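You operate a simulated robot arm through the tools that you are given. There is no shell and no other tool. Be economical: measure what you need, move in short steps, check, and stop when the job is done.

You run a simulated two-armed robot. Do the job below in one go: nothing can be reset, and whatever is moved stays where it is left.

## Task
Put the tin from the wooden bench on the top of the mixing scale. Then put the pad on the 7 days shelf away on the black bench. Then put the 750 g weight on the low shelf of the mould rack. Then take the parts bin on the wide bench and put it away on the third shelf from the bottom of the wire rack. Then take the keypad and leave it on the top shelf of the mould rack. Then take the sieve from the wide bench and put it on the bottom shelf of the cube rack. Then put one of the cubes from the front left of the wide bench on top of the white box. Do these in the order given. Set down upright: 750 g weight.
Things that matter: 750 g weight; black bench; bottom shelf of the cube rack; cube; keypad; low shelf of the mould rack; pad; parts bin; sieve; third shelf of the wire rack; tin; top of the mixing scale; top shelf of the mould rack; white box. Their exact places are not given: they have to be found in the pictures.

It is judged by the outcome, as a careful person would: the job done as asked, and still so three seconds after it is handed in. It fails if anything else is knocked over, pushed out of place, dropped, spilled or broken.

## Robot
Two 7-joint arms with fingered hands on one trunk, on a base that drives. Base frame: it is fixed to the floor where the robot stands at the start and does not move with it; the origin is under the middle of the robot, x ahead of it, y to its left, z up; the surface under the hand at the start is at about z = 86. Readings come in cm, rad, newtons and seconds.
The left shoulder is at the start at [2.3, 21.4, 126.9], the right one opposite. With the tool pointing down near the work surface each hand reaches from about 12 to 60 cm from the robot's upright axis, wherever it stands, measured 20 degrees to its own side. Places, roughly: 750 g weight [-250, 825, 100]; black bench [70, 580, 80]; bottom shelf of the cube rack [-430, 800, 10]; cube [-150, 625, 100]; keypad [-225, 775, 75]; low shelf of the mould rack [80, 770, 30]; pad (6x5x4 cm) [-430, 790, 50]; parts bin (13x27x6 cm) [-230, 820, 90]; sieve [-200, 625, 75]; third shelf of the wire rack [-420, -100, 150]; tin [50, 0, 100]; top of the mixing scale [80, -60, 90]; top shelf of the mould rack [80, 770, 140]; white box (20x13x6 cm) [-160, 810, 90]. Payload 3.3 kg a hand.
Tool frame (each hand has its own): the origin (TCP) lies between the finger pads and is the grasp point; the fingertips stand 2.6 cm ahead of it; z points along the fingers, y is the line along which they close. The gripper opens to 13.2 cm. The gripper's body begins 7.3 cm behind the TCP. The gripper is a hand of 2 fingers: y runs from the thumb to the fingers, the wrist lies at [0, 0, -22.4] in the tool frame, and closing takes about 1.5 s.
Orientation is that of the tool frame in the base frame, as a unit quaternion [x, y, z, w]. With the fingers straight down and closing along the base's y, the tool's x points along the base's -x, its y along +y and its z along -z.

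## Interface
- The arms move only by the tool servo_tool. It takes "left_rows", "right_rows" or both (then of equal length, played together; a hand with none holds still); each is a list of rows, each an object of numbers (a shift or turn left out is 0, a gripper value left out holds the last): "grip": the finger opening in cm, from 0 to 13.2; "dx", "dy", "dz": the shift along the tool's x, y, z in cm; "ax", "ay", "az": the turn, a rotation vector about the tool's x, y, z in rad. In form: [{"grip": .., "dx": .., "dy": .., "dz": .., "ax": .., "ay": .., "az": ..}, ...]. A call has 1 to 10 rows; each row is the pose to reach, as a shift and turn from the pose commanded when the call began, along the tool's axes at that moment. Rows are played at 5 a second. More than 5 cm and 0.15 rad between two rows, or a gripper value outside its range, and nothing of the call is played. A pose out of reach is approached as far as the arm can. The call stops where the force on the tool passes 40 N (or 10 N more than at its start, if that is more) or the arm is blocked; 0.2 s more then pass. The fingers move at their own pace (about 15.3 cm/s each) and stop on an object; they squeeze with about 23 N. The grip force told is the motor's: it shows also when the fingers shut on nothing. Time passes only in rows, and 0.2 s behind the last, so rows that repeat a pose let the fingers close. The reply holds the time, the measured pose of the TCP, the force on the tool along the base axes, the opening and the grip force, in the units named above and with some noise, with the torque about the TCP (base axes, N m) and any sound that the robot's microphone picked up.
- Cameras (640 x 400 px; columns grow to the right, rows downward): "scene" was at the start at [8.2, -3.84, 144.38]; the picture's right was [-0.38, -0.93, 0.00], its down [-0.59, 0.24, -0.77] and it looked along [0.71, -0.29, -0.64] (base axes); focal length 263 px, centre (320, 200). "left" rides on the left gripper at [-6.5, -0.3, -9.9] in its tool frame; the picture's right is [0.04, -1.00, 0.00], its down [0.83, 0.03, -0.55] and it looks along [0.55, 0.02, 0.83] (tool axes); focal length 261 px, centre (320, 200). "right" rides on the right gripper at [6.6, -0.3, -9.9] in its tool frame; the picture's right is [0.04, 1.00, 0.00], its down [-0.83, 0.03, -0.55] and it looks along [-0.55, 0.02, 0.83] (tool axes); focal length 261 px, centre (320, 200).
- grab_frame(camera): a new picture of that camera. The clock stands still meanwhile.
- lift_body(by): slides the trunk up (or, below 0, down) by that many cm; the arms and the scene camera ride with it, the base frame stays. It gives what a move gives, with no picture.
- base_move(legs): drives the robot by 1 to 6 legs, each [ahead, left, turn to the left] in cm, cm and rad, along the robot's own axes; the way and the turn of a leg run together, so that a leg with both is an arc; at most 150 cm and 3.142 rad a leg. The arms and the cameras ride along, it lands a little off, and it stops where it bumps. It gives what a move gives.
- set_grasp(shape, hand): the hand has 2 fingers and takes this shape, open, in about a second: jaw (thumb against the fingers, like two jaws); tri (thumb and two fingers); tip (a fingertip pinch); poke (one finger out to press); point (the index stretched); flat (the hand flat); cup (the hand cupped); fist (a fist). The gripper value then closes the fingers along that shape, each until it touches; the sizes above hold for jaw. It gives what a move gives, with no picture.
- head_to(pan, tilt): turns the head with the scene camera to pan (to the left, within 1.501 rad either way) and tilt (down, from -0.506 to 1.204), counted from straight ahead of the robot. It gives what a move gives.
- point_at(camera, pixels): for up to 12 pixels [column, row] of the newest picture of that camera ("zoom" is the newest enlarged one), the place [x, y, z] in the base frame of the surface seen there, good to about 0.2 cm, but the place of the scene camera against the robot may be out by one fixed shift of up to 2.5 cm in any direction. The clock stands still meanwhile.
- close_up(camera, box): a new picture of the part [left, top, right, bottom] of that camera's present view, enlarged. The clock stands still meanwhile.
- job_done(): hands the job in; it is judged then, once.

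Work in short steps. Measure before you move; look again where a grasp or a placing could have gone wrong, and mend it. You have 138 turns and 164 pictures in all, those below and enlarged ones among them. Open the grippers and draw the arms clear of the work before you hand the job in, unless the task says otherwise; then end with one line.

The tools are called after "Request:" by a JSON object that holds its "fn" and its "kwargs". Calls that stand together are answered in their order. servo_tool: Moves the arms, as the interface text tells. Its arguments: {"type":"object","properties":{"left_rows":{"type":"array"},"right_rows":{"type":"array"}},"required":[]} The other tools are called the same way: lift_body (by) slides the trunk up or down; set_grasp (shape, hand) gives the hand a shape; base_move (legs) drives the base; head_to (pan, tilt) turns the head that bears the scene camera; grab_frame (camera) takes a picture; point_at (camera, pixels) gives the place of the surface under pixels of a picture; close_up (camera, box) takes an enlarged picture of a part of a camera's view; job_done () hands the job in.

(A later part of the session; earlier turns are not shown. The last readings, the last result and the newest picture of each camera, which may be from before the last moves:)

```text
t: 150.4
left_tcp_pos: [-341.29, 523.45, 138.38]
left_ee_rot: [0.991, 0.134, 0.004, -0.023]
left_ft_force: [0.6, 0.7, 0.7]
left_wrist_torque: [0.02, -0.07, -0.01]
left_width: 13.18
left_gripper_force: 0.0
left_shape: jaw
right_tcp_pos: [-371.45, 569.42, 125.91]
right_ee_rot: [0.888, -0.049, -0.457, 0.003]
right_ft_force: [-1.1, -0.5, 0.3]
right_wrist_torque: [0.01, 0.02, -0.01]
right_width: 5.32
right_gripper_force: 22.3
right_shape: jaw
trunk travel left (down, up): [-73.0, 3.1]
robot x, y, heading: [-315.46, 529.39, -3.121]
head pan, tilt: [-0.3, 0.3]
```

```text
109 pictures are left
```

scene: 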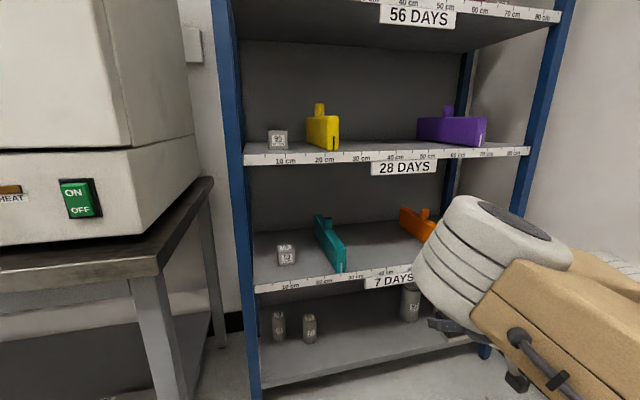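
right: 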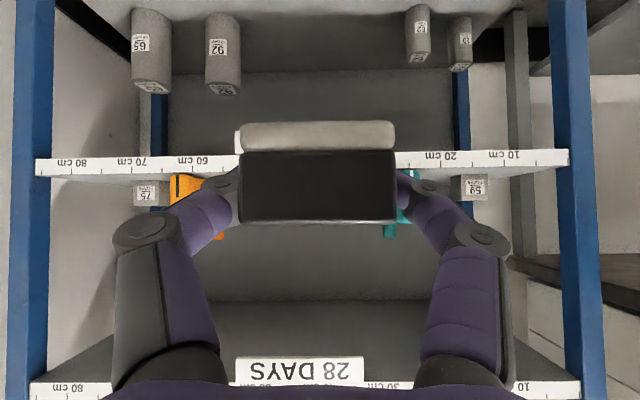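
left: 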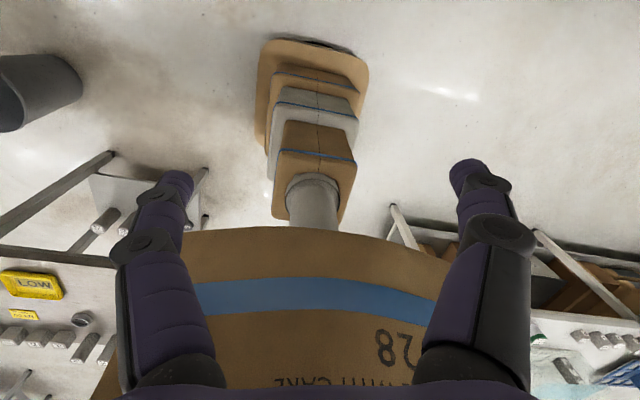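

I measure the robot's own base footprint in this picture to judge which gaps it can pass.

Request:
{"fn": "point_at", "kwargs": {"camera": "left", "pixels": [[262, 130], [268, 48], [362, 60], [315, 42], [360, 120], [258, 140], [40, 95], [115, 155], [205, 225], [392, 210], [540, 235]]}}

```text
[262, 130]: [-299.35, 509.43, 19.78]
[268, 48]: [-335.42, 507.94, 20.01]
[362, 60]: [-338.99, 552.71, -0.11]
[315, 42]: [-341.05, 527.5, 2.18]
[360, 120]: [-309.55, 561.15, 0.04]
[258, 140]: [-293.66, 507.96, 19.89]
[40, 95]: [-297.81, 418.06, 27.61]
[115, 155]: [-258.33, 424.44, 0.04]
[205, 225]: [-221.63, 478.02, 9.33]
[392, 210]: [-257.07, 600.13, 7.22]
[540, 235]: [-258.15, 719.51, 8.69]
```

The base is about 44 cm wide and reaches 26 cm ahead. I back to x≈−145, strafe to y≈380, back to x≈0 and turn to face +y.

Request:
{"fn": "base_move", "kwargs": {"legs": [[-100, 0, 0], [-70, 0, 0], [0, 150, 0], [-145, 0, 0], [0, 0, -1.59]]}}

Request:
{"fn": "head_to", "kwargs": {"pan": -0.3, "tilt": 0.6}}

Request:
{"fn": "grab_frame", "kwargs": {"camera": "scene"}}

```text
t: 176.7
left_tcp_pos: [-5.39, 414.01, 138.45]
left_ee_rot: [0.805, -0.593, 0.017, -0.013]
left_ft_force: [-0.5, -0.7, -0.1]
left_wrist_torque: [0.01, 0.01, -0.02]
left_width: 13.16
left_gripper_force: 0.1
left_shape: jaw
right_tcp_pos: [39.63, 445.43, 125.83]
right_ee_rot: [-0.604, 0.654, 0.33, 0.315]
right_ft_force: [0.3, -0.9, -0.1]
right_wrist_torque: [0.04, 0.01, -0.04]
right_width: 5.3
right_gripper_force: 22.4
right_shape: jaw
trunk travel left (down, up): [-73.0, 3.1]
robot x, y, heading: [1.9, 387.62, 1.629]
head pan, tilt: [-0.3, 0.3]
```

```text
t: 177.4
left_tcp_pos: [-5.41, 414.02, 138.42]
left_ee_rot: [0.806, -0.592, 0.018, -0.014]
left_ft_force: [0.5, 1.3, 1.2]
left_wrist_torque: [0.01, -0.02, -0.03]
left_width: 13.19
left_gripper_force: 0.1
left_shape: jaw
right_tcp_pos: [39.7, 445.43, 125.88]
right_ee_rot: [-0.603, 0.655, 0.329, 0.316]
right_ft_force: [0.3, -0.4, -0.7]
right_wrist_torque: [-0.02, 0.0, 0.0]
right_width: 5.28
right_gripper_force: 22.3
right_shape: jaw
trunk travel left (down, up): [-73.0, 3.1]
robot x, y, heading: [1.46, 388.42, 1.63]
head pan, tilt: [-0.3, 0.6]
```

```text
108 pictures are left
```

scene: 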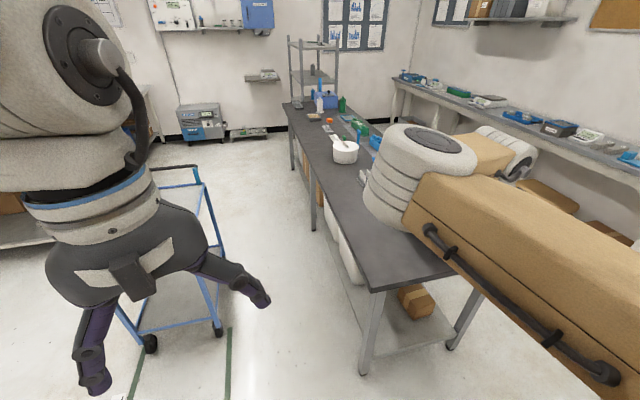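

Facing the black bench's south-west corner. I check the free bench area with the right wrist camera.

Request:
{"fn": "grab_frame", "kwargs": {"camera": "right"}}

Request:
{"fn": "point_at", "kwargs": {"camera": "right", "pixels": [[100, 60], [200, 60], [320, 60], [420, 60], [520, 60], [320, 20], [420, 20], [250, 30], [320, 100], [150, 100]]}}

```text
107 pictures are left
```

right: 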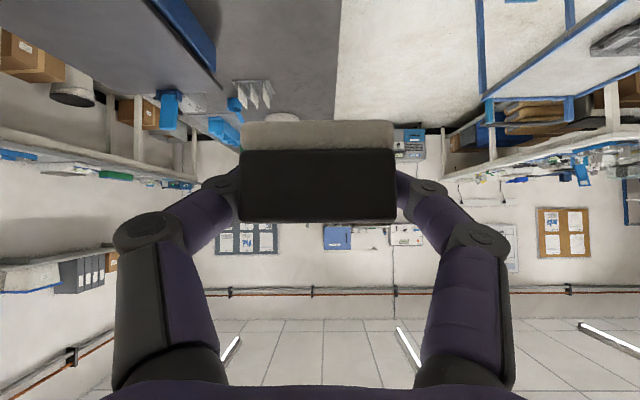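

```text
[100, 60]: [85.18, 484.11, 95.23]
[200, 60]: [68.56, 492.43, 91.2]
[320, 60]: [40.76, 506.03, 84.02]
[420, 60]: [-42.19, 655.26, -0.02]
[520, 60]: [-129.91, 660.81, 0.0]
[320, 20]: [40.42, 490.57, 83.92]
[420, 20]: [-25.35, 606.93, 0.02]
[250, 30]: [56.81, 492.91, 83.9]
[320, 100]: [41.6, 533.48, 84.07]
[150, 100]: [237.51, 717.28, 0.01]
```

Bench top is z 83.9 and the strip x 37–60 at y≈480–510 is free. I drive ahead 35, shift the hand right ~10, and lower the trunk 30.

Request:
{"fn": "base_move", "kwargs": {"legs": [[35, 0, -0.05]]}}

Request:
{"fn": "servo_tool", "kwargs": {"right_rows": [{"dx": -0.3, "dy": -3.5}, {"dx": -0.5, "dy": -7}, {"dx": -0.7, "dy": -9.5}]}}

Request:
{"fn": "lift_body", "kwargs": {"by": -28}}

Request:
{"fn": "grab_frame", "kwargs": {"camera": "scene"}}

Request:
{"fn": "grab_frame", "kwargs": {"camera": "right"}}

```text
t: 179.7
left_tcp_pos: [-5.2, 449.13, 138.41]
left_ee_rot: [0.791, -0.612, 0.019, -0.013]
left_ft_force: [-0.1, 0.3, -0.2]
left_wrist_torque: [0.0, -0.05, 0.01]
left_width: 13.2
left_gripper_force: 0.1
left_shape: jaw
right_tcp_pos: [41.29, 478.37, 125.74]
right_ee_rot: [-0.587, 0.669, 0.322, 0.324]
right_ft_force: [0.4, -1.2, -0.2]
right_wrist_torque: [0.0, -0.02, -0.01]
right_width: 5.28
right_gripper_force: 22.9
right_shape: jaw
trunk travel left (down, up): [-73.0, 3.1]
robot x, y, heading: [0.52, 422.61, 1.578]
head pan, tilt: [-0.3, 0.6]
```

```text
t: 180.5
left_tcp_pos: [-5.18, 449.02, 138.42]
left_ee_rot: [0.79, -0.612, 0.018, -0.013]
left_ft_force: [0.3, 0.5, 0.2]
left_wrist_torque: [0.0, 0.02, 0.0]
left_width: 13.2
left_gripper_force: 0.1
left_shape: jaw
right_tcp_pos: [50.81, 477.71, 125.61]
right_ee_rot: [-0.587, 0.668, 0.323, 0.324]
right_ft_force: [-1.0, -0.4, -2.0]
right_wrist_torque: [0.05, 0.02, -0.01]
right_width: 5.25
right_gripper_force: 23.0
right_shape: jaw
trunk travel left (down, up): [-73.0, 3.1]
robot x, y, heading: [0.68, 422.94, 1.581]
head pan, tilt: [-0.3, 0.6]
```

```text
t: 183.3
left_tcp_pos: [-5.32, 449.06, 110.37]
left_ee_rot: [0.791, -0.612, 0.019, -0.014]
left_ft_force: [0.0, -0.3, -0.5]
left_wrist_torque: [0.04, 0.02, 0.01]
left_width: 13.19
left_gripper_force: 0.1
left_shape: jaw
right_tcp_pos: [50.8, 477.79, 97.97]
right_ee_rot: [-0.587, 0.669, 0.322, 0.323]
right_ft_force: [-0.1, 0.7, -0.4]
right_wrist_torque: [0.0, 0.01, 0.02]
right_width: 5.25
right_gripper_force: 23.1
right_shape: jaw
trunk travel left (down, up): [-45.0, 31.1]
robot x, y, heading: [0.47, 423.06, 1.579]
head pan, tilt: [-0.3, 0.6]
```

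```text
106 pictures are left
```

scene: 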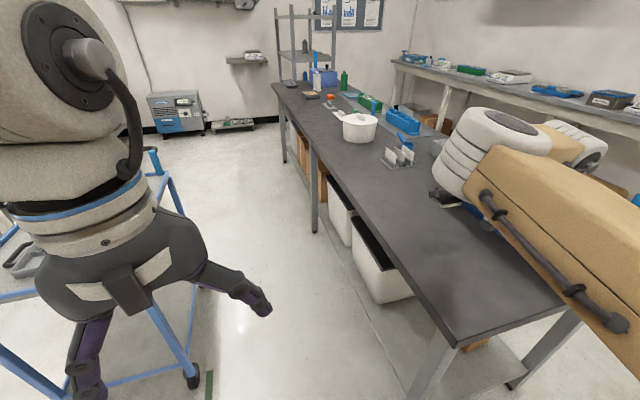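

```text
105 pictures are left
```

right: 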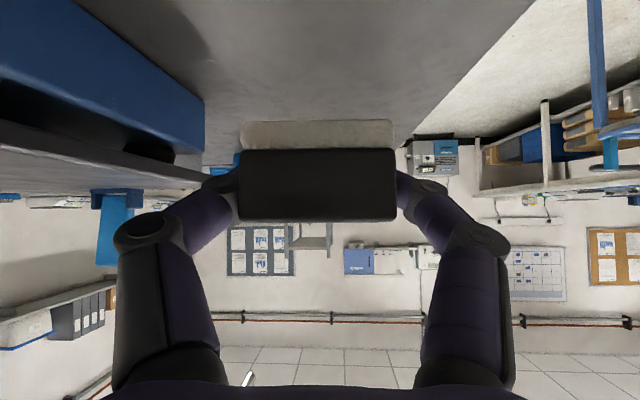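

I check where the blue tray's near edge is relative to the hand.

Request:
{"fn": "point_at", "kwargs": {"camera": "right", "pixels": [[200, 120], [195, 160], [100, 60], [320, 80], [250, 50], [120, 200], [430, 100]]}}

```text
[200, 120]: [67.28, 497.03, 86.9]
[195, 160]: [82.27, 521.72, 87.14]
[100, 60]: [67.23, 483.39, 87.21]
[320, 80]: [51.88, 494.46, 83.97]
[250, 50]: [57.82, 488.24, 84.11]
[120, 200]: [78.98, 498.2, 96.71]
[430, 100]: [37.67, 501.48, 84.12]
```

Tray edge is at x 67, so x≈49 is free. I move forward 10 and down 10, stopping just above the surface.

Request:
{"fn": "servo_tool", "kwargs": {"right_rows": [{"dx": 0.8, "dy": 0.8, "dz": 4.6}, {"dx": 1.7, "dy": 1.5, "dz": 9.2}, {"dx": 2.53, "dy": 2.3, "dz": 13.8}, {"dx": 3.0, "dy": 2.3, "dz": 14.15}, {"dx": 3.35, "dy": 2.3, "dz": 14.4}]}}

```text
t: 184.5
left_tcp_pos: [-5.19, 449.01, 110.4]
left_ee_rot: [0.791, -0.612, 0.019, -0.014]
left_ft_force: [1.5, 0.2, 0.6]
left_wrist_torque: [0.01, 0.02, 0.0]
left_width: 13.18
left_gripper_force: 0.1
left_shape: jaw
right_tcp_pos: [48.88, 487.69, 86.9]
right_ee_rot: [-0.587, 0.668, 0.322, 0.324]
right_ft_force: [0.2, 0.2, 1.1]
right_wrist_torque: [-0.01, 0.01, -0.02]
right_width: 5.27
right_gripper_force: 23.0
right_shape: jaw
trunk travel left (down, up): [-45.0, 31.1]
robot x, y, heading: [0.51, 422.58, 1.585]
head pan, tilt: [-0.3, 0.6]
```

At z 86.9, near contact; I lower a couple of millimetres more and read the force.

Request:
{"fn": "servo_tool", "kwargs": {"right_rows": [{"dx": 0.16, "dz": 0.12}, {"dx": 0.28, "dz": 0.2}]}}

```text
t: 185.1
left_tcp_pos: [-5.38, 449.06, 110.51]
left_ee_rot: [0.791, -0.612, 0.018, -0.014]
left_ft_force: [0.0, 0.3, 0.9]
left_wrist_torque: [0.0, -0.05, -0.01]
left_width: 13.2
left_gripper_force: 0.0
left_shape: jaw
right_tcp_pos: [48.81, 487.8, 86.77]
right_ee_rot: [-0.587, 0.668, 0.322, 0.325]
right_ft_force: [-1.0, 0.0, 7.9]
right_wrist_torque: [0.04, -0.19, 0.04]
right_width: 5.29
right_gripper_force: 22.6
right_shape: jaw
trunk travel left (down, up): [-45.0, 31.1]
robot x, y, heading: [0.22, 422.87, 1.576]
head pan, tilt: [-0.3, 0.6]
```

Contact at 7.9 N. I open and retract along the tool axis.

Request:
{"fn": "servo_tool", "kwargs": {"right_rows": [{"grip": 8.5}, {"grip": 8.5}, {"grip": 8.5}, {"dz": -4}, {"dz": -8}, {"dz": -12}, {"dz": -16}, {"dz": -20}]}}

Request:
{"fn": "grab_frame", "kwargs": {"camera": "right"}}

```text
t: 186.9
left_tcp_pos: [-5.3, 448.86, 110.44]
left_ee_rot: [0.791, -0.612, 0.019, -0.015]
left_ft_force: [-0.3, -0.3, 0.5]
left_wrist_torque: [0.01, 0.06, 0.01]
left_width: 13.2
left_gripper_force: 0.0
left_shape: jaw
right_tcp_pos: [47.67, 471.21, 98.38]
right_ee_rot: [-0.587, 0.668, 0.324, 0.324]
right_ft_force: [-0.6, 0.2, 0.2]
right_wrist_torque: [-0.01, 0.02, -0.02]
right_width: 8.5
right_gripper_force: 0.0
right_shape: jaw
trunk travel left (down, up): [-45.0, 31.1]
robot x, y, heading: [0.69, 422.84, 1.581]
head pan, tilt: [-0.3, 0.6]
```

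```text
104 pictures are left
```

right: 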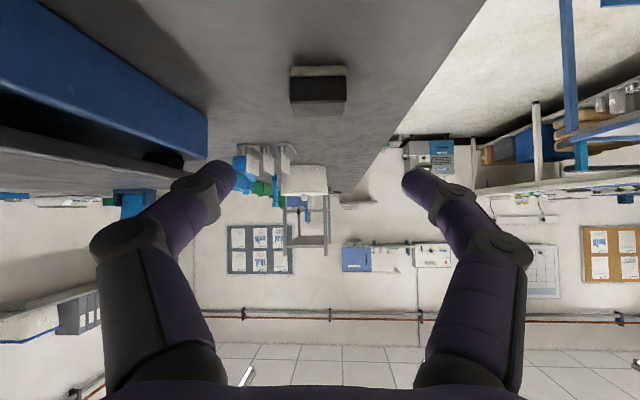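

The pad sits on the black bench. I raise the trunk and return to the aisle west of the wide bench, this time staying facing +y for the row of weights.

Request:
{"fn": "lift_body", "kwargs": {"by": 28}}

Request:
{"fn": "base_move", "kwargs": {"legs": [[-45, 0, 0], [0, 146, 0], [149, 0, 0], [0, 147, 0], [110, 0, 0]]}}

Request:
{"fn": "head_to", "kwargs": {"pan": -0.5, "tilt": 0.7}}

Request:
{"fn": "grab_frame", "kwargs": {"camera": "scene"}}

```text
t: 189.8
left_tcp_pos: [-5.26, 449.11, 138.32]
left_ee_rot: [0.79, -0.613, 0.018, -0.014]
left_ft_force: [-0.5, -0.6, 0.1]
left_wrist_torque: [0.01, -0.01, 0.0]
left_width: 13.2
left_gripper_force: 0.1
left_shape: jaw
right_tcp_pos: [47.8, 471.45, 126.27]
right_ee_rot: [-0.587, 0.668, 0.322, 0.324]
right_ft_force: [0.3, -1.0, 0.2]
right_wrist_torque: [0.03, -0.03, -0.02]
right_width: 8.5
right_gripper_force: 0.1
right_shape: jaw
trunk travel left (down, up): [-73.0, 3.1]
robot x, y, heading: [0.15, 423.0, 1.581]
head pan, tilt: [-0.3, 0.6]
```

```text
t: 215.9
left_tcp_pos: [-286.73, 615.13, 138.26]
left_ee_rot: [0.758, -0.652, 0.018, -0.009]
left_ft_force: [0.7, 0.0, -0.1]
left_wrist_torque: [-0.05, 0.06, 0.03]
left_width: 13.18
left_gripper_force: 0.1
left_shape: jaw
right_tcp_pos: [-231.44, 631.77, 125.75]
right_ee_rot: [-0.55, 0.701, 0.304, 0.338]
right_ft_force: [0.9, 0.6, -0.4]
right_wrist_torque: [-0.01, 0.0, 0.0]
right_width: 8.49
right_gripper_force: 0.0
right_shape: jaw
trunk travel left (down, up): [-73.0, 3.1]
robot x, y, heading: [-284.15, 587.73, 1.472]
head pan, tilt: [-0.3, 0.6]
stopped in leg 5: the robot was blocked; the commanded pose is now the measured one
```

```text
t: 216.6
left_tcp_pos: [-287.83, 614.72, 138.51]
left_ee_rot: [0.758, -0.652, 0.021, -0.013]
left_ft_force: [-0.5, -0.2, 0.2]
left_wrist_torque: [-0.01, -0.04, 0.0]
left_width: 13.17
left_gripper_force: 0.1
left_shape: jaw
right_tcp_pos: [-232.51, 631.58, 126.34]
right_ee_rot: [-0.551, 0.698, 0.304, 0.342]
right_ft_force: [-0.7, 0.0, -0.7]
right_wrist_torque: [-0.02, 0.0, -0.05]
right_width: 8.49
right_gripper_force: 0.0
right_shape: jaw
trunk travel left (down, up): [-73.0, 3.1]
robot x, y, heading: [-284.51, 588.14, 1.477]
head pan, tilt: [-0.499, 0.7]
```

```text
103 pictures are left
```

scene: 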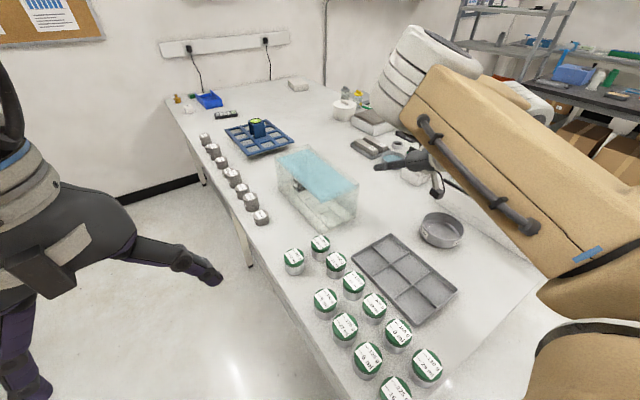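

The base met the wide bench's corner leg; I back off, correct heading and shift left. First I zoom on the bench to read labels.

Request:
{"fn": "base_move", "kwargs": {"legs": [[-6, 12, 0], [0, 8, 0.095]]}}

Request:
{"fn": "close_up", "kwargs": {"camera": "scene", "box": [150, 60, 350, 240]}}

Request:
{"fn": "close_up", "kwargs": {"camera": "scene", "box": [270, 60, 470, 240]}}

```text
t: 218.6
left_tcp_pos: [-310.98, 610.01, 138.35]
left_ee_rot: [0.789, -0.615, 0.019, -0.014]
left_ft_force: [0.2, 0.3, 0.6]
left_wrist_torque: [0.03, -0.03, 0.01]
left_width: 13.2
left_gripper_force: 0.0
left_shape: jaw
right_tcp_pos: [-257.68, 632.0, 126.32]
right_ee_rot: [-0.584, 0.671, 0.319, 0.327]
right_ft_force: [0.1, 0.1, -0.5]
right_wrist_torque: [0.0, -0.03, -0.02]
right_width: 8.48
right_gripper_force: 0.0
right_shape: jaw
trunk travel left (down, up): [-73.0, 3.1]
robot x, y, heading: [-305.25, 583.62, 1.574]
head pan, tilt: [-0.499, 0.7]
```

```text
2.22 times, centred on (250, 150) of scene
```

zoom: 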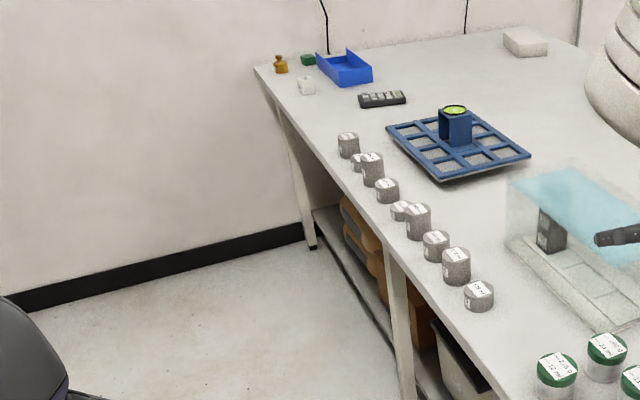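

```text
2.22 times, centred on (370, 150) of scene
```

zoom: 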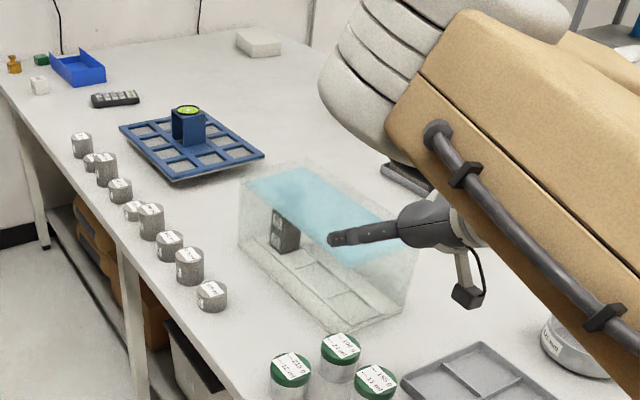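

The blue bin, keypad, white box and a brass weight are at the far end. I drive up the aisle and look closely.

Request:
{"fn": "base_move", "kwargs": {"legs": [[145, 5, 0], [35, 0, 0]]}}

Request:
{"fn": "head_to", "kwargs": {"pan": -0.7, "tilt": 0.8}}

Request:
{"fn": "grab_frame", "kwargs": {"camera": "scene"}}

```text
t: 227.7
left_tcp_pos: [-315.48, 789.41, 138.36]
left_ee_rot: [0.789, -0.614, 0.019, -0.013]
left_ft_force: [0.5, 0.5, -0.4]
left_wrist_torque: [0.01, -0.03, 0.0]
left_width: 13.2
left_gripper_force: 0.0
left_shape: jaw
right_tcp_pos: [-262.26, 811.6, 126.24]
right_ee_rot: [-0.584, 0.671, 0.32, 0.326]
right_ft_force: [-0.4, -0.1, 0.3]
right_wrist_torque: [-0.03, 0.01, 0.02]
right_width: 8.46
right_gripper_force: 0.0
right_shape: jaw
trunk travel left (down, up): [-73.0, 3.1]
robot x, y, heading: [-309.99, 763.33, 1.575]
head pan, tilt: [-0.499, 0.7]
```

```text
t: 228.4
left_tcp_pos: [-315.44, 789.39, 138.3]
left_ee_rot: [0.789, -0.615, 0.019, -0.013]
left_ft_force: [0.7, 0.7, 0.1]
left_wrist_torque: [0.01, 0.01, -0.02]
left_width: 13.21
left_gripper_force: 0.0
left_shape: jaw
right_tcp_pos: [-262.11, 811.6, 126.28]
right_ee_rot: [-0.585, 0.67, 0.321, 0.325]
right_ft_force: [-0.5, -0.1, -0.1]
right_wrist_torque: [-0.01, -0.01, -0.03]
right_width: 8.48
right_gripper_force: 0.0
right_shape: jaw
trunk travel left (down, up): [-73.0, 3.1]
robot x, y, heading: [-310.07, 763.32, 1.578]
head pan, tilt: [-0.7, 0.799]
```

```text
100 pictures are left
```

scene: 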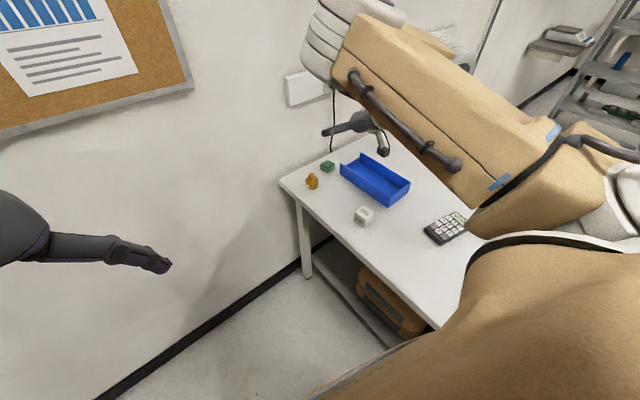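

I zoom on the corner items to identify the 750 g weight.

Request:
{"fn": "close_up", "kwargs": {"camera": "scene", "box": [280, 140, 480, 265]}}

Request:
{"fn": "point_at", "kwargs": {"camera": "scene", "pixels": [[312, 178], [312, 187], [328, 166], [363, 216], [345, 166], [408, 185], [388, 202], [365, 157], [445, 228], [375, 185], [300, 205]]}}

```text
3.20 times, centred on (380, 202) of scene
```

zoom: 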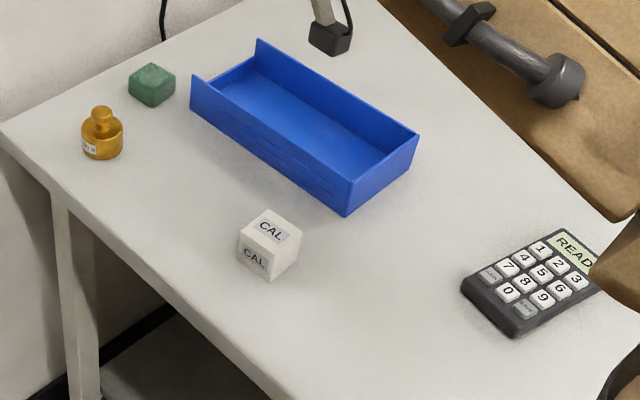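

```text
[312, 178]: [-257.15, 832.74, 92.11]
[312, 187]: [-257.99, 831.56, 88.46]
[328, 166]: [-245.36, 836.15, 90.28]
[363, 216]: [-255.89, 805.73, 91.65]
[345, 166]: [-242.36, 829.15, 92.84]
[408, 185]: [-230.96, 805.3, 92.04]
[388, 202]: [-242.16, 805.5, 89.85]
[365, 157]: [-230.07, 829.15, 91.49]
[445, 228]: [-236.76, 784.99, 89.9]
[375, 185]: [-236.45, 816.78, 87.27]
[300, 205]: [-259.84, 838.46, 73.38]
```

The brass weight is at about [−257, 832]; keeping the current 35° tilt is right for a shelf placement too. I reposition the base so the hand reaches it, then look with the wrist camera.

Request:
{"fn": "base_move", "kwargs": {"legs": [[9, -18, 0]]}}

Request:
{"fn": "servo_tool", "kwargs": {"right_rows": [{"dx": 0.3, "dy": 3.8}, {"dx": 0.7, "dy": 7.5}, {"dx": 1.1, "dy": 11.2}]}}

Request:
{"fn": "lift_body", "kwargs": {"by": -22}}

Request:
{"fn": "grab_frame", "kwargs": {"camera": "right"}}

```text
t: 230.0
left_tcp_pos: [-297.66, 798.32, 138.4]
left_ee_rot: [0.789, -0.614, 0.018, -0.013]
left_ft_force: [0.8, 0.0, -0.4]
left_wrist_torque: [-0.02, -0.03, -0.01]
left_width: 13.18
left_gripper_force: 0.1
left_shape: jaw
right_tcp_pos: [-244.41, 820.56, 126.22]
right_ee_rot: [-0.584, 0.671, 0.321, 0.325]
right_ft_force: [0.5, 0.0, 0.7]
right_wrist_torque: [0.01, 0.0, 0.04]
right_width: 8.48
right_gripper_force: 0.1
right_shape: jaw
trunk travel left (down, up): [-73.0, 3.1]
robot x, y, heading: [-292.16, 772.02, 1.571]
head pan, tilt: [-0.7, 0.799]
```

```text
t: 230.8
left_tcp_pos: [-297.68, 798.28, 138.34]
left_ee_rot: [0.789, -0.613, 0.017, -0.014]
left_ft_force: [0.9, 0.2, -0.1]
left_wrist_torque: [-0.01, 0.0, -0.02]
left_width: 13.18
left_gripper_force: 0.0
left_shape: jaw
right_tcp_pos: [-254.18, 820.54, 125.3]
right_ee_rot: [-0.574, 0.684, 0.313, 0.323]
right_ft_force: [0.5, 0.4, -0.1]
right_wrist_torque: [0.04, -0.01, -0.03]
right_width: 8.5
right_gripper_force: 0.1
right_shape: jaw
trunk travel left (down, up): [-73.0, 3.1]
robot x, y, heading: [-292.17, 771.91, 1.572]
head pan, tilt: [-0.7, 0.799]
```

```text
t: 233.1
left_tcp_pos: [-297.71, 798.27, 116.47]
left_ee_rot: [0.789, -0.614, 0.019, -0.013]
left_ft_force: [0.0, 0.2, 1.1]
left_wrist_torque: [-0.01, 0.01, 0.0]
left_width: 13.18
left_gripper_force: 0.0
left_shape: jaw
right_tcp_pos: [-254.55, 820.68, 103.65]
right_ee_rot: [-0.572, 0.682, 0.319, 0.324]
right_ft_force: [0.2, 0.6, 0.7]
right_wrist_torque: [0.03, 0.02, -0.02]
right_width: 8.51
right_gripper_force: 0.1
right_shape: jaw
trunk travel left (down, up): [-51.0, 25.1]
robot x, y, heading: [-292.45, 772.27, 1.574]
head pan, tilt: [-0.7, 0.799]
```

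```text
98 pictures are left
```

right: 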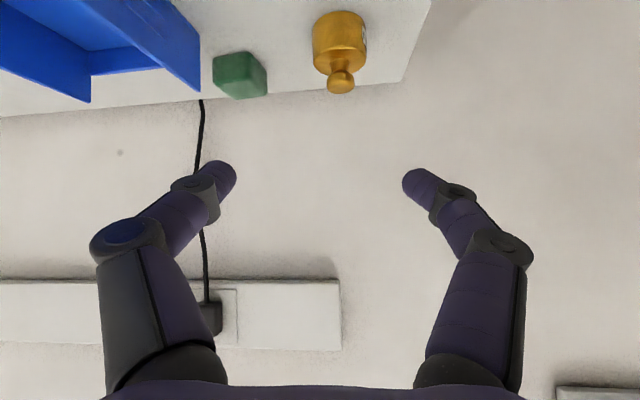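

Request:
{"fn": "close_up", "kwargs": {"camera": "scene", "box": [290, 160, 340, 195]}}

Request:
{"fn": "point_at", "kwargs": {"camera": "right", "pixels": [[340, 40], [314, 45], [365, 40], [340, 80], [340, 62], [335, 12], [245, 75], [380, 70], [340, 90]]}}

```text
11.43 times, centred on (315, 178) of scene
```

zoom: 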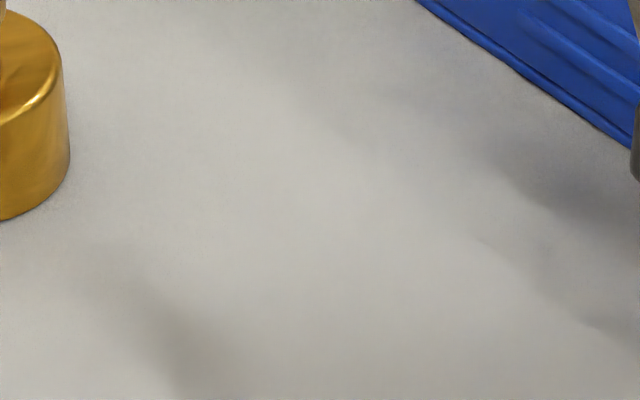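

```text
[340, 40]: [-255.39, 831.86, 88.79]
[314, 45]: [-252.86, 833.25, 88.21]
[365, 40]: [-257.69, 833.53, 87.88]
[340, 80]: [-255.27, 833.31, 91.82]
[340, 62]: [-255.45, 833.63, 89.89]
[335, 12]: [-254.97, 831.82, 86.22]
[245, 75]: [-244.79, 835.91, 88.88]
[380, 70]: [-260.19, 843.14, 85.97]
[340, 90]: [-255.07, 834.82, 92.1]
```

Base moved, so the crop missed; I take the label crop again around the weight's new place.

Request:
{"fn": "close_up", "kwargs": {"camera": "scene", "box": [230, 130, 350, 205]}}

```text
5.33 times, centred on (290, 168) of scene
```

zoom: 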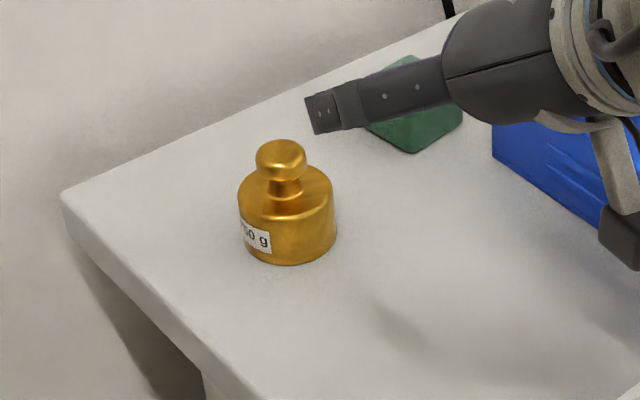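

It reads "…50 g" – the 750 g weight, centre ≈[−255.3, 834], 5 cm wide. I go to a pre-pose and slide in along the tool axis.

Request:
{"fn": "servo_tool", "kwargs": {"right_rows": [{"dx": 2.5, "dy": 0.8, "dz": 3.75}, {"dx": 5, "dy": 1.57, "dz": 7.5}, {"dx": 5, "dy": 1.57, "dz": 11.5}, {"dx": 5, "dy": 1.57, "dz": 15.5}, {"dx": 5, "dy": 1.57, "dz": 17}]}}

Request:
{"fn": "grab_frame", "kwargs": {"camera": "right"}}

```text
t: 234.3
left_tcp_pos: [-297.8, 798.33, 116.34]
left_ee_rot: [0.789, -0.614, 0.019, -0.013]
left_ft_force: [-0.2, 0.1, 0.0]
left_wrist_torque: [-0.03, 0.0, -0.01]
left_width: 13.17
left_gripper_force: 0.0
left_shape: jaw
right_tcp_pos: [-256.72, 832.2, 90.03]
right_ee_rot: [-0.585, 0.671, 0.321, 0.325]
right_ft_force: [0.3, 0.7, -0.6]
right_wrist_torque: [0.0, -0.02, -0.02]
right_width: 8.5
right_gripper_force: 0.0
right_shape: jaw
trunk travel left (down, up): [-51.0, 25.1]
robot x, y, heading: [-292.06, 772.03, 1.57]
head pan, tilt: [-0.7, 0.799]
```

```text
95 pictures are left
```

right: 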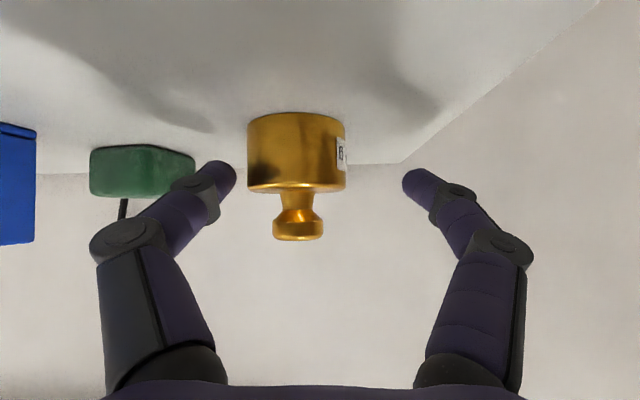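

I shift 1.3 cm toward the weight's centre, advance 2.4 cm and close.

Request:
{"fn": "servo_tool", "kwargs": {"right_rows": [{"dy": -1.3, "dz": 1.2}, {"dy": -1.3, "dz": 2.6}, {"dy": -1.3, "dz": 2.6, "grip": 0}, {"dy": -1.3, "dz": 2.6}, {"dy": -1.3, "dz": 2.6}, {"dy": -1.3, "dz": 2.6}, {"dy": -1.3, "dz": 2.6}]}}

Request:
{"fn": "grab_frame", "kwargs": {"camera": "right"}}

```text
t: 235.9
left_tcp_pos: [-297.73, 798.39, 116.33]
left_ee_rot: [0.789, -0.614, 0.019, -0.013]
left_ft_force: [-0.2, -1.2, 0.8]
left_wrist_torque: [-0.01, 0.01, -0.02]
left_width: 13.21
left_gripper_force: 0.1
left_shape: jaw
right_tcp_pos: [-254.92, 833.99, 88.29]
right_ee_rot: [-0.585, 0.671, 0.32, 0.324]
right_ft_force: [0.5, 1.6, -0.8]
right_wrist_torque: [-0.02, -0.04, 0.0]
right_width: 4.25
right_gripper_force: 22.9
right_shape: jaw
trunk travel left (down, up): [-51.0, 25.1]
robot x, y, heading: [-291.94, 772.4, 1.574]
head pan, tilt: [-0.7, 0.799]
```

```text
94 pictures are left
```

right: 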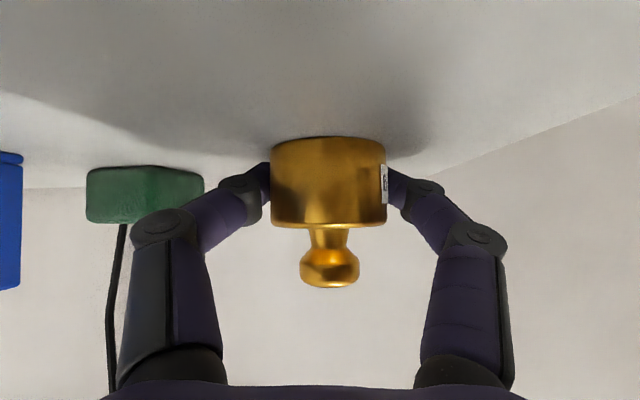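

Gripped (23 N). I lift with the trunk, and go back down the aisle and around the wide bench toward the trolley, then look.

Request:
{"fn": "lift_body", "kwargs": {"by": 25}}

Request:
{"fn": "base_move", "kwargs": {"legs": [[-120, 10, 0], [-115, 5, 0], [0, -105, 0], [0, -80, 0]]}}

Request:
{"fn": "head_to", "kwargs": {"pan": -0.5, "tilt": 0.65}}

Request:
{"fn": "grab_frame", "kwargs": {"camera": "scene"}}

```text
t: 238.5
left_tcp_pos: [-297.65, 798.5, 141.38]
left_ee_rot: [0.789, -0.614, 0.018, -0.013]
left_ft_force: [-0.1, -0.2, -0.3]
left_wrist_torque: [-0.03, 0.0, 0.03]
left_width: 13.18
left_gripper_force: 0.0
left_shape: jaw
right_tcp_pos: [-255.24, 834.21, 113.41]
right_ee_rot: [-0.585, 0.671, 0.32, 0.324]
right_ft_force: [0.1, 0.0, -7.4]
right_wrist_torque: [-0.04, -0.02, -0.04]
right_width: 4.23
right_gripper_force: 23.3
right_shape: jaw
trunk travel left (down, up): [-76.0, 0.1]
robot x, y, heading: [-292.01, 772.01, 1.575]
head pan, tilt: [-0.7, 0.799]
```

```text
t: 258.8
left_tcp_pos: [-128.89, 567.46, 141.27]
left_ee_rot: [0.791, -0.612, 0.019, -0.013]
left_ft_force: [0.5, -0.7, 0.7]
left_wrist_torque: [-0.01, -0.02, 0.01]
left_width: 13.18
left_gripper_force: 0.2
left_shape: jaw
right_tcp_pos: [-86.7, 603.51, 113.44]
right_ee_rot: [-0.588, 0.669, 0.322, 0.323]
right_ft_force: [-0.4, -0.5, -6.7]
right_wrist_torque: [0.01, -0.02, -0.02]
right_width: 4.24
right_gripper_force: 22.8
right_shape: jaw
trunk travel left (down, up): [-76.0, 0.1]
robot x, y, heading: [-123.44, 540.93, 1.579]
head pan, tilt: [-0.7, 0.799]
```

```text
t: 259.5
left_tcp_pos: [-128.99, 567.47, 141.42]
left_ee_rot: [0.791, -0.611, 0.018, -0.013]
left_ft_force: [-0.5, 0.5, 0.6]
left_wrist_torque: [0.02, -0.04, 0.0]
left_width: 13.21
left_gripper_force: 0.1
left_shape: jaw
right_tcp_pos: [-86.77, 603.55, 113.35]
right_ee_rot: [-0.587, 0.669, 0.322, 0.323]
right_ft_force: [-0.9, 0.7, -7.4]
right_wrist_torque: [0.02, -0.05, -0.02]
right_width: 4.21
right_gripper_force: 23.2
right_shape: jaw
trunk travel left (down, up): [-76.0, 0.1]
robot x, y, heading: [-123.31, 540.94, 1.581]
head pan, tilt: [-0.499, 0.649]
```

```text
93 pictures are left
```

scene: 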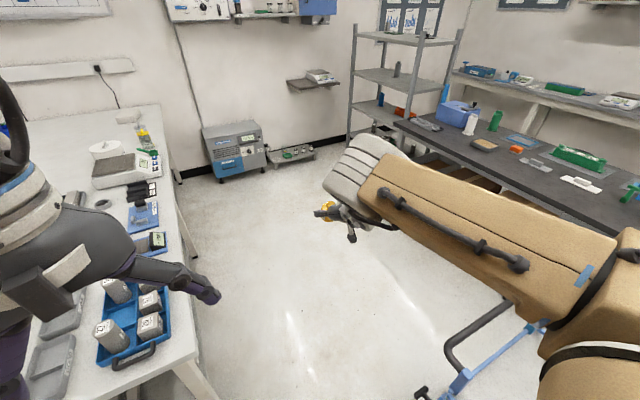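

I measure the trolley handle, wide-bench edge and mould rack from here.

Request:
{"fn": "point_at", "kwargs": {"camera": "scene", "pixels": [[448, 350], [505, 302], [460, 385], [420, 392], [200, 350], [172, 130], [350, 130], [362, 75], [385, 128], [448, 75], [395, 80], [382, 105]]}}

Request:
{"fn": "close_up", "kwargs": {"camera": "scene", "box": [320, 20, 520, 160]}}

```text
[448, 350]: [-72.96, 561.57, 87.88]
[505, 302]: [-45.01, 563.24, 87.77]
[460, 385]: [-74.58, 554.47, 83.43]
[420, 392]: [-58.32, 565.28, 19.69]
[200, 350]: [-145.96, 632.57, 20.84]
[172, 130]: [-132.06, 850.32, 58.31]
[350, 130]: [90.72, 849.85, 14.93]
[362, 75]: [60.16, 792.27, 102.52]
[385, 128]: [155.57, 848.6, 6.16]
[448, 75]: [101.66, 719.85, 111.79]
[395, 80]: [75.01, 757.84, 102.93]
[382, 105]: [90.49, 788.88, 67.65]
```

```text
2.86 times, centred on (420, 90) of scene
```

zoom: 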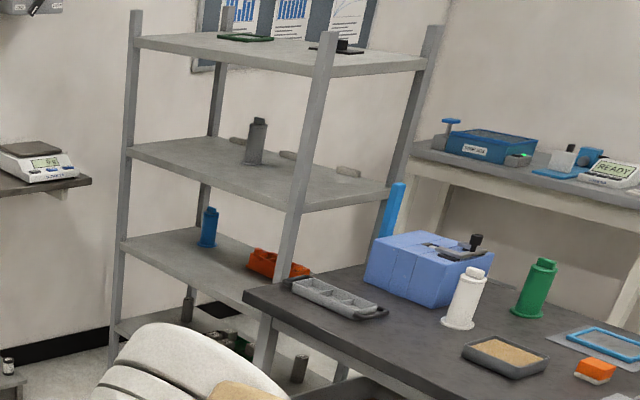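

Rack shelves lie at about z 30/66/102/140 with its front at x≈60. I thread past the trolley (x≈−111), go north, then turn to heading ≈0.4 facing the rack.

Request:
{"fn": "base_move", "kwargs": {"legs": [[0, -11, 0], [65, 0, 0], [90, -45, 0], [45, 0, -1.18]]}}

Request:
{"fn": "head_to", "kwargs": {"pan": 0.0, "tilt": 0.6}}

Request:
{"fn": "grab_frame", "kwargs": {"camera": "scene"}}

```text
t: 263.4
left_tcp_pos: [-118.88, 623.11, 141.23]
left_ee_rot: [0.809, -0.587, 0.02, -0.013]
left_ft_force: [0.6, 1.2, -0.6]
left_wrist_torque: [-0.05, -0.03, 0.0]
left_width: 13.2
left_gripper_force: 0.1
left_shape: jaw
right_tcp_pos: [-78.71, 661.37, 112.93]
right_ee_rot: [-0.607, 0.654, 0.325, 0.312]
right_ft_force: [-0.3, 1.5, -7.7]
right_wrist_torque: [-0.01, -0.04, 0.0]
right_width: 4.09
right_gripper_force: 22.8
right_shape: jaw
trunk travel left (down, up): [-76.0, 0.1]
robot x, y, heading: [-111.54, 596.76, 1.643]
head pan, tilt: [-0.499, 0.649]
stopped in leg 2: the robot was blocked; the commanded pose is now the measured one
```

```text
t: 264.3
left_tcp_pos: [-118.79, 622.52, 141.34]
left_ee_rot: [0.81, -0.587, 0.019, -0.013]
left_ft_force: [-0.5, -0.6, -0.4]
left_wrist_torque: [0.0, 0.01, -0.02]
left_width: 13.21
left_gripper_force: 0.0
left_shape: jaw
right_tcp_pos: [-78.47, 661.07, 113.37]
right_ee_rot: [-0.606, 0.652, 0.328, 0.315]
right_ft_force: [-0.8, -0.7, -7.1]
right_wrist_torque: [0.03, -0.05, -0.01]
right_width: 4.08
right_gripper_force: 23.2
right_shape: jaw
trunk travel left (down, up): [-76.0, 0.1]
robot x, y, heading: [-111.54, 597.08, 1.64]
head pan, tilt: [0.0, 0.6]
```

```text
91 pictures are left
```

scene: 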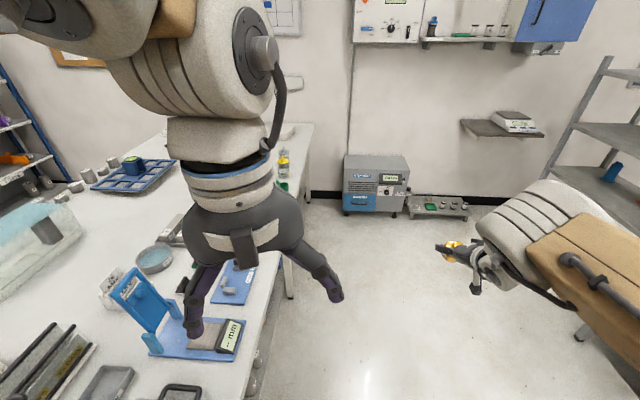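

Again touched the bench leg (heading turned to 1.64). I back slightly, shift right away from it, straighten and continue.

Request:
{"fn": "base_move", "kwargs": {"legs": [[0, -8, 0], [3, -17, -0.07]]}}

Request:
{"fn": "base_move", "kwargs": {"legs": [[90, -20, 0], [40, 0, 0], [0, 0, -1.17]]}}

Request:
{"fn": "head_to", "kwargs": {"pan": -0.2, "tilt": 0.6}}

Request:
{"fn": "grab_frame", "kwargs": {"camera": "scene"}}

```text
t: 266.5
left_tcp_pos: [-91.65, 627.27, 141.38]
left_ee_rot: [0.789, -0.614, 0.019, -0.013]
left_ft_force: [0.7, -0.5, 0.2]
left_wrist_torque: [-0.02, 0.0, -0.04]
left_width: 13.22
left_gripper_force: 0.0
left_shape: jaw
right_tcp_pos: [-48.83, 662.91, 113.42]
right_ee_rot: [-0.583, 0.673, 0.318, 0.326]
right_ft_force: [-0.2, 0.0, -7.2]
right_wrist_torque: [0.0, 0.0, -0.02]
right_width: 4.09
right_gripper_force: 23.1
right_shape: jaw
trunk travel left (down, up): [-76.0, 0.1]
robot x, y, heading: [-86.33, 600.66, 1.57]
head pan, tilt: [0.0, 0.6]
```

```text
t: 276.4
left_tcp_pos: [-46.06, 751.96, 141.47]
left_ee_rot: [-0.338, 0.941, -0.023, 0.001]
left_ft_force: [-0.1, -0.2, 0.2]
left_wrist_torque: [0.01, -0.02, -0.03]
left_width: 13.19
left_gripper_force: 0.1
left_shape: jaw
right_tcp_pos: [4.49, 728.45, 113.27]
right_ee_rot: [-0.135, 0.88, 0.095, 0.445]
right_ft_force: [0.2, 0.2, -0.1]
right_wrist_torque: [-0.01, -0.01, -0.03]
right_width: 2.13
right_gripper_force: 22.9
right_shape: jaw
trunk travel left (down, up): [-76.0, 0.1]
robot x, y, heading: [-67.49, 735.62, 0.446]
head pan, tilt: [0.0, 0.6]
```

```text
t: 277.2
left_tcp_pos: [-45.92, 751.86, 141.34]
left_ee_rot: [-0.339, 0.941, -0.023, 0.001]
left_ft_force: [-0.2, 0.1, 0.5]
left_wrist_torque: [0.0, -0.02, 0.0]
left_width: 13.19
left_gripper_force: 0.1
left_shape: jaw
right_tcp_pos: [4.53, 728.44, 113.29]
right_ee_rot: [-0.134, 0.88, 0.095, 0.445]
right_ft_force: [-0.2, 0.4, -0.1]
right_wrist_torque: [-0.04, 0.0, -0.02]
right_width: 2.14
right_gripper_force: 23.2
right_shape: jaw
trunk travel left (down, up): [-76.0, 0.1]
robot x, y, heading: [-67.39, 735.46, 0.44]
head pan, tilt: [-0.201, 0.6]
```

```text
90 pictures are left
```

scene: 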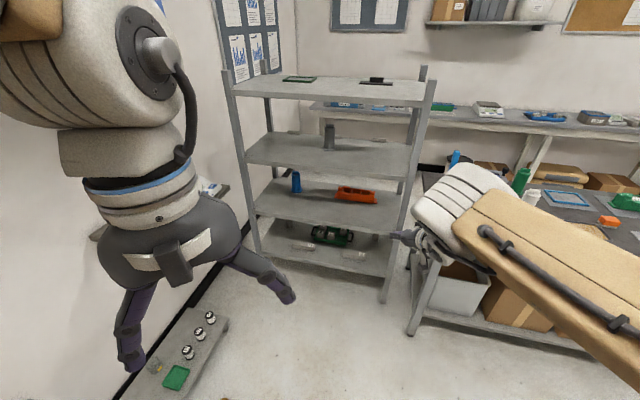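

The grip reading shows width 2.1 and no weight: the weight slipped out during the drive. I must find it on the floor.

Request:
{"fn": "grab_frame", "kwargs": {"camera": "right"}}

Request:
{"fn": "head_to", "kwargs": {"pan": 0.3, "tilt": 1.15}}

Request:
{"fn": "grab_frame", "kwargs": {"camera": "scene"}}

Request:
{"fn": "grab_frame", "kwargs": {"camera": "left"}}

```text
89 pictures are left
```

right: 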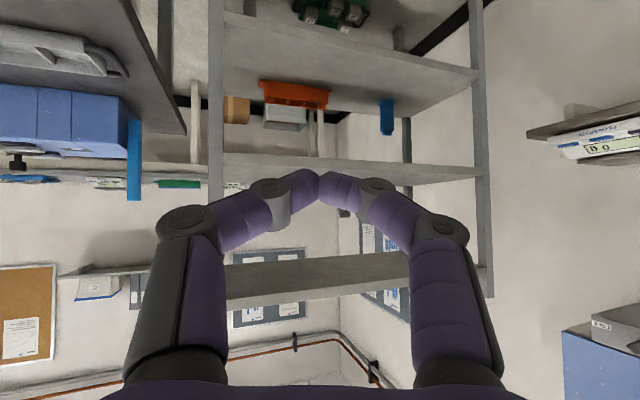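

```text
t: 278.1
left_tcp_pos: [-46.15, 751.88, 141.52]
left_ee_rot: [-0.339, 0.941, -0.023, 0.001]
left_ft_force: [-0.2, -0.3, 0.2]
left_wrist_torque: [0.0, 0.03, 0.03]
left_width: 13.19
left_gripper_force: 0.2
left_shape: jaw
right_tcp_pos: [4.54, 728.53, 113.29]
right_ee_rot: [-0.135, 0.88, 0.096, 0.445]
right_ft_force: [0.3, -0.5, 0.1]
right_wrist_torque: [0.0, -0.05, -0.01]
right_width: 2.15
right_gripper_force: 22.9
right_shape: jaw
trunk travel left (down, up): [-76.0, 0.1]
robot x, y, heading: [-67.2, 735.64, 0.443]
head pan, tilt: [0.3, 1.15]
```

```text
88 pictures are left
```

scene: 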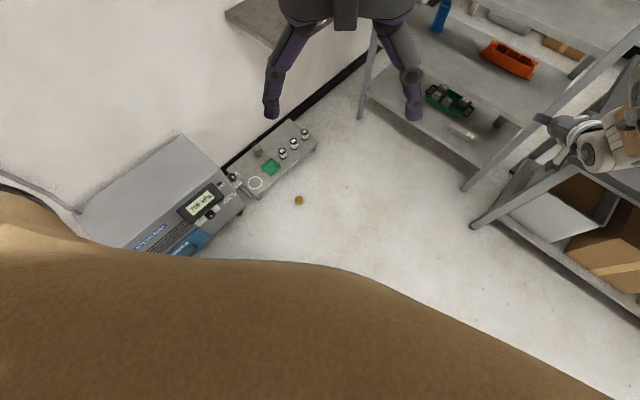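

```text
87 pictures are left
```

left: 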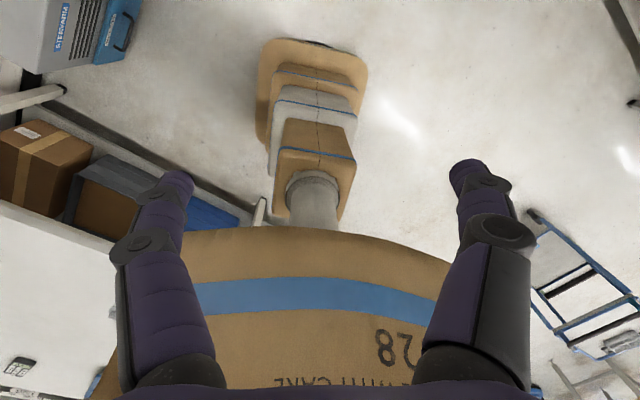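

The weight lies on the floor at (298,200). I zoom in and locate it.

Request:
{"fn": "close_up", "kwargs": {"camera": "scene", "box": [258, 175, 338, 225]}}

Request:
{"fn": "point_at", "kwargs": {"camera": "zoom", "pixels": [[320, 200], [290, 200], [350, 200], [320, 170], [320, 230]]}}

Request:
{"fn": "point_at", "kwargs": {"camera": "scene", "pixels": [[298, 200], [298, 197], [290, 210], [240, 205], [315, 145], [250, 190], [360, 115], [320, 130], [465, 185], [375, 90], [300, 250], [440, 90]]}}

```text
8.00 times, centred on (298, 200) of scene
```

zoom: 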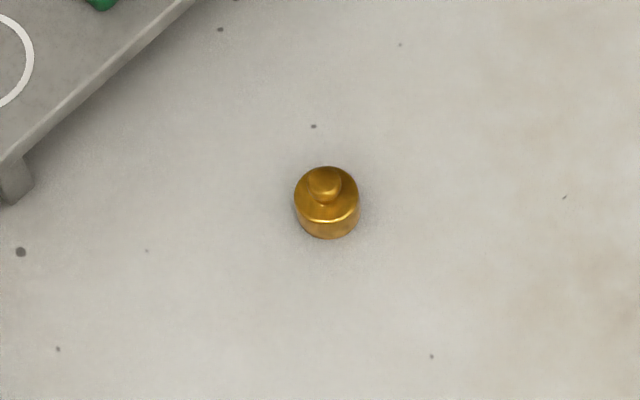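

```text
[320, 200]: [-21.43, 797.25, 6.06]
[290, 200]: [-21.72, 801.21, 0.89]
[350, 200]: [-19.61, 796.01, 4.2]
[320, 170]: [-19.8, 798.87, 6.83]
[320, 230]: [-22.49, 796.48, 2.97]
```

```text
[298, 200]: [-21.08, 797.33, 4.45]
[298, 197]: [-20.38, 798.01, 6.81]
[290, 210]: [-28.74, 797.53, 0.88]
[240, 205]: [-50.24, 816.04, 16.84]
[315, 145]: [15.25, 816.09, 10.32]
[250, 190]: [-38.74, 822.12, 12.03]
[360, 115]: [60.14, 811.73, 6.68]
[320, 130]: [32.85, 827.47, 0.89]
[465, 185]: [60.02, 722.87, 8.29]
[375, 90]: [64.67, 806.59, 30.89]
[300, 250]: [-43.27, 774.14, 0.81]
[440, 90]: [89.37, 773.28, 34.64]
```

The weight landed upright at about [−20.5, 797.5] on the floor. I steepen the tool tilt to ~62°, draw the hand in, and then drive so the weight is within floor reach of the right arm.

Request:
{"fn": "servo_tool", "kwargs": {"right_rows": [{"grip": 6, "dx": 2.2, "dy": 2, "dz": -3.1, "ay": 0.065}, {"dx": 4.5, "dy": 4, "dz": -6.2, "ay": 0.13}, {"dx": 6.7, "dy": 6, "dz": -9.3, "ay": 0.195}, {"dx": 9, "dy": 8, "dz": -12.5, "ay": 0.26}, {"dx": 11.2, "dy": 10, "dz": -15.6, "ay": 0.325}, {"dx": 13.4, "dy": 12, "dz": -18.7, "ay": 0.39}, {"dx": 15.7, "dy": 14, "dz": -21.9, "ay": 0.457}]}}

Request:
{"fn": "base_move", "kwargs": {"legs": [[0, 0, 0.86], [36, -4.5, 0]]}}

Request:
{"fn": "grab_frame", "kwargs": {"camera": "right"}}

```text
t: 279.8
left_tcp_pos: [-46.13, 751.83, 141.39]
left_ee_rot: [-0.339, 0.94, -0.024, 0.002]
left_ft_force: [1.0, -0.7, -0.2]
left_wrist_torque: [-0.02, 0.0, -0.01]
left_width: 13.2
left_gripper_force: 0.0
left_shape: jaw
right_tcp_pos: [-23.42, 722.51, 114.56]
right_ee_rot: [-0.139, 0.962, 0.066, 0.227]
right_ft_force: [-0.9, -0.2, -0.1]
right_wrist_torque: [-0.01, -0.02, 0.01]
right_width: 5.94
right_gripper_force: 0.1
right_shape: jaw
right hand out of reach, approached as far as the arm can: row 3, 4, 5, 6, 7
trunk travel left (down, up): [-76.0, 0.1]
robot x, y, heading: [-67.49, 735.33, 0.444]
head pan, tilt: [0.3, 1.15]
```

```text
t: 284.3
left_tcp_pos: [-52.15, 796.25, 141.43]
left_ee_rot: [-0.701, 0.713, -0.021, 0.011]
left_ft_force: [0.5, 0.0, 0.5]
left_wrist_torque: [-0.01, 0.02, 0.0]
left_width: 13.17
left_gripper_force: 0.0
left_shape: jaw
right_tcp_pos: [-15.13, 794.65, 114.75]
right_ee_rot: [-0.527, 0.815, 0.16, 0.181]
right_ft_force: [-0.7, 0.8, -0.5]
right_wrist_torque: [-0.02, -0.01, -0.03]
right_width: 5.97
right_gripper_force: 0.0
right_shape: jaw
trunk travel left (down, up): [-76.0, 0.1]
robot x, y, heading: [-53.4, 769.15, 1.305]
head pan, tilt: [0.3, 1.15]
```

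```text
85 pictures are left
```

right: 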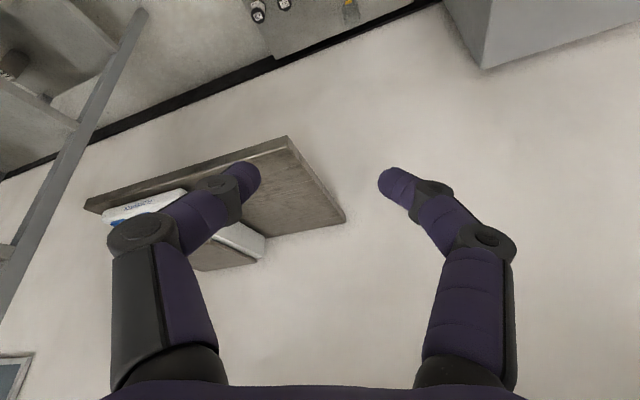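

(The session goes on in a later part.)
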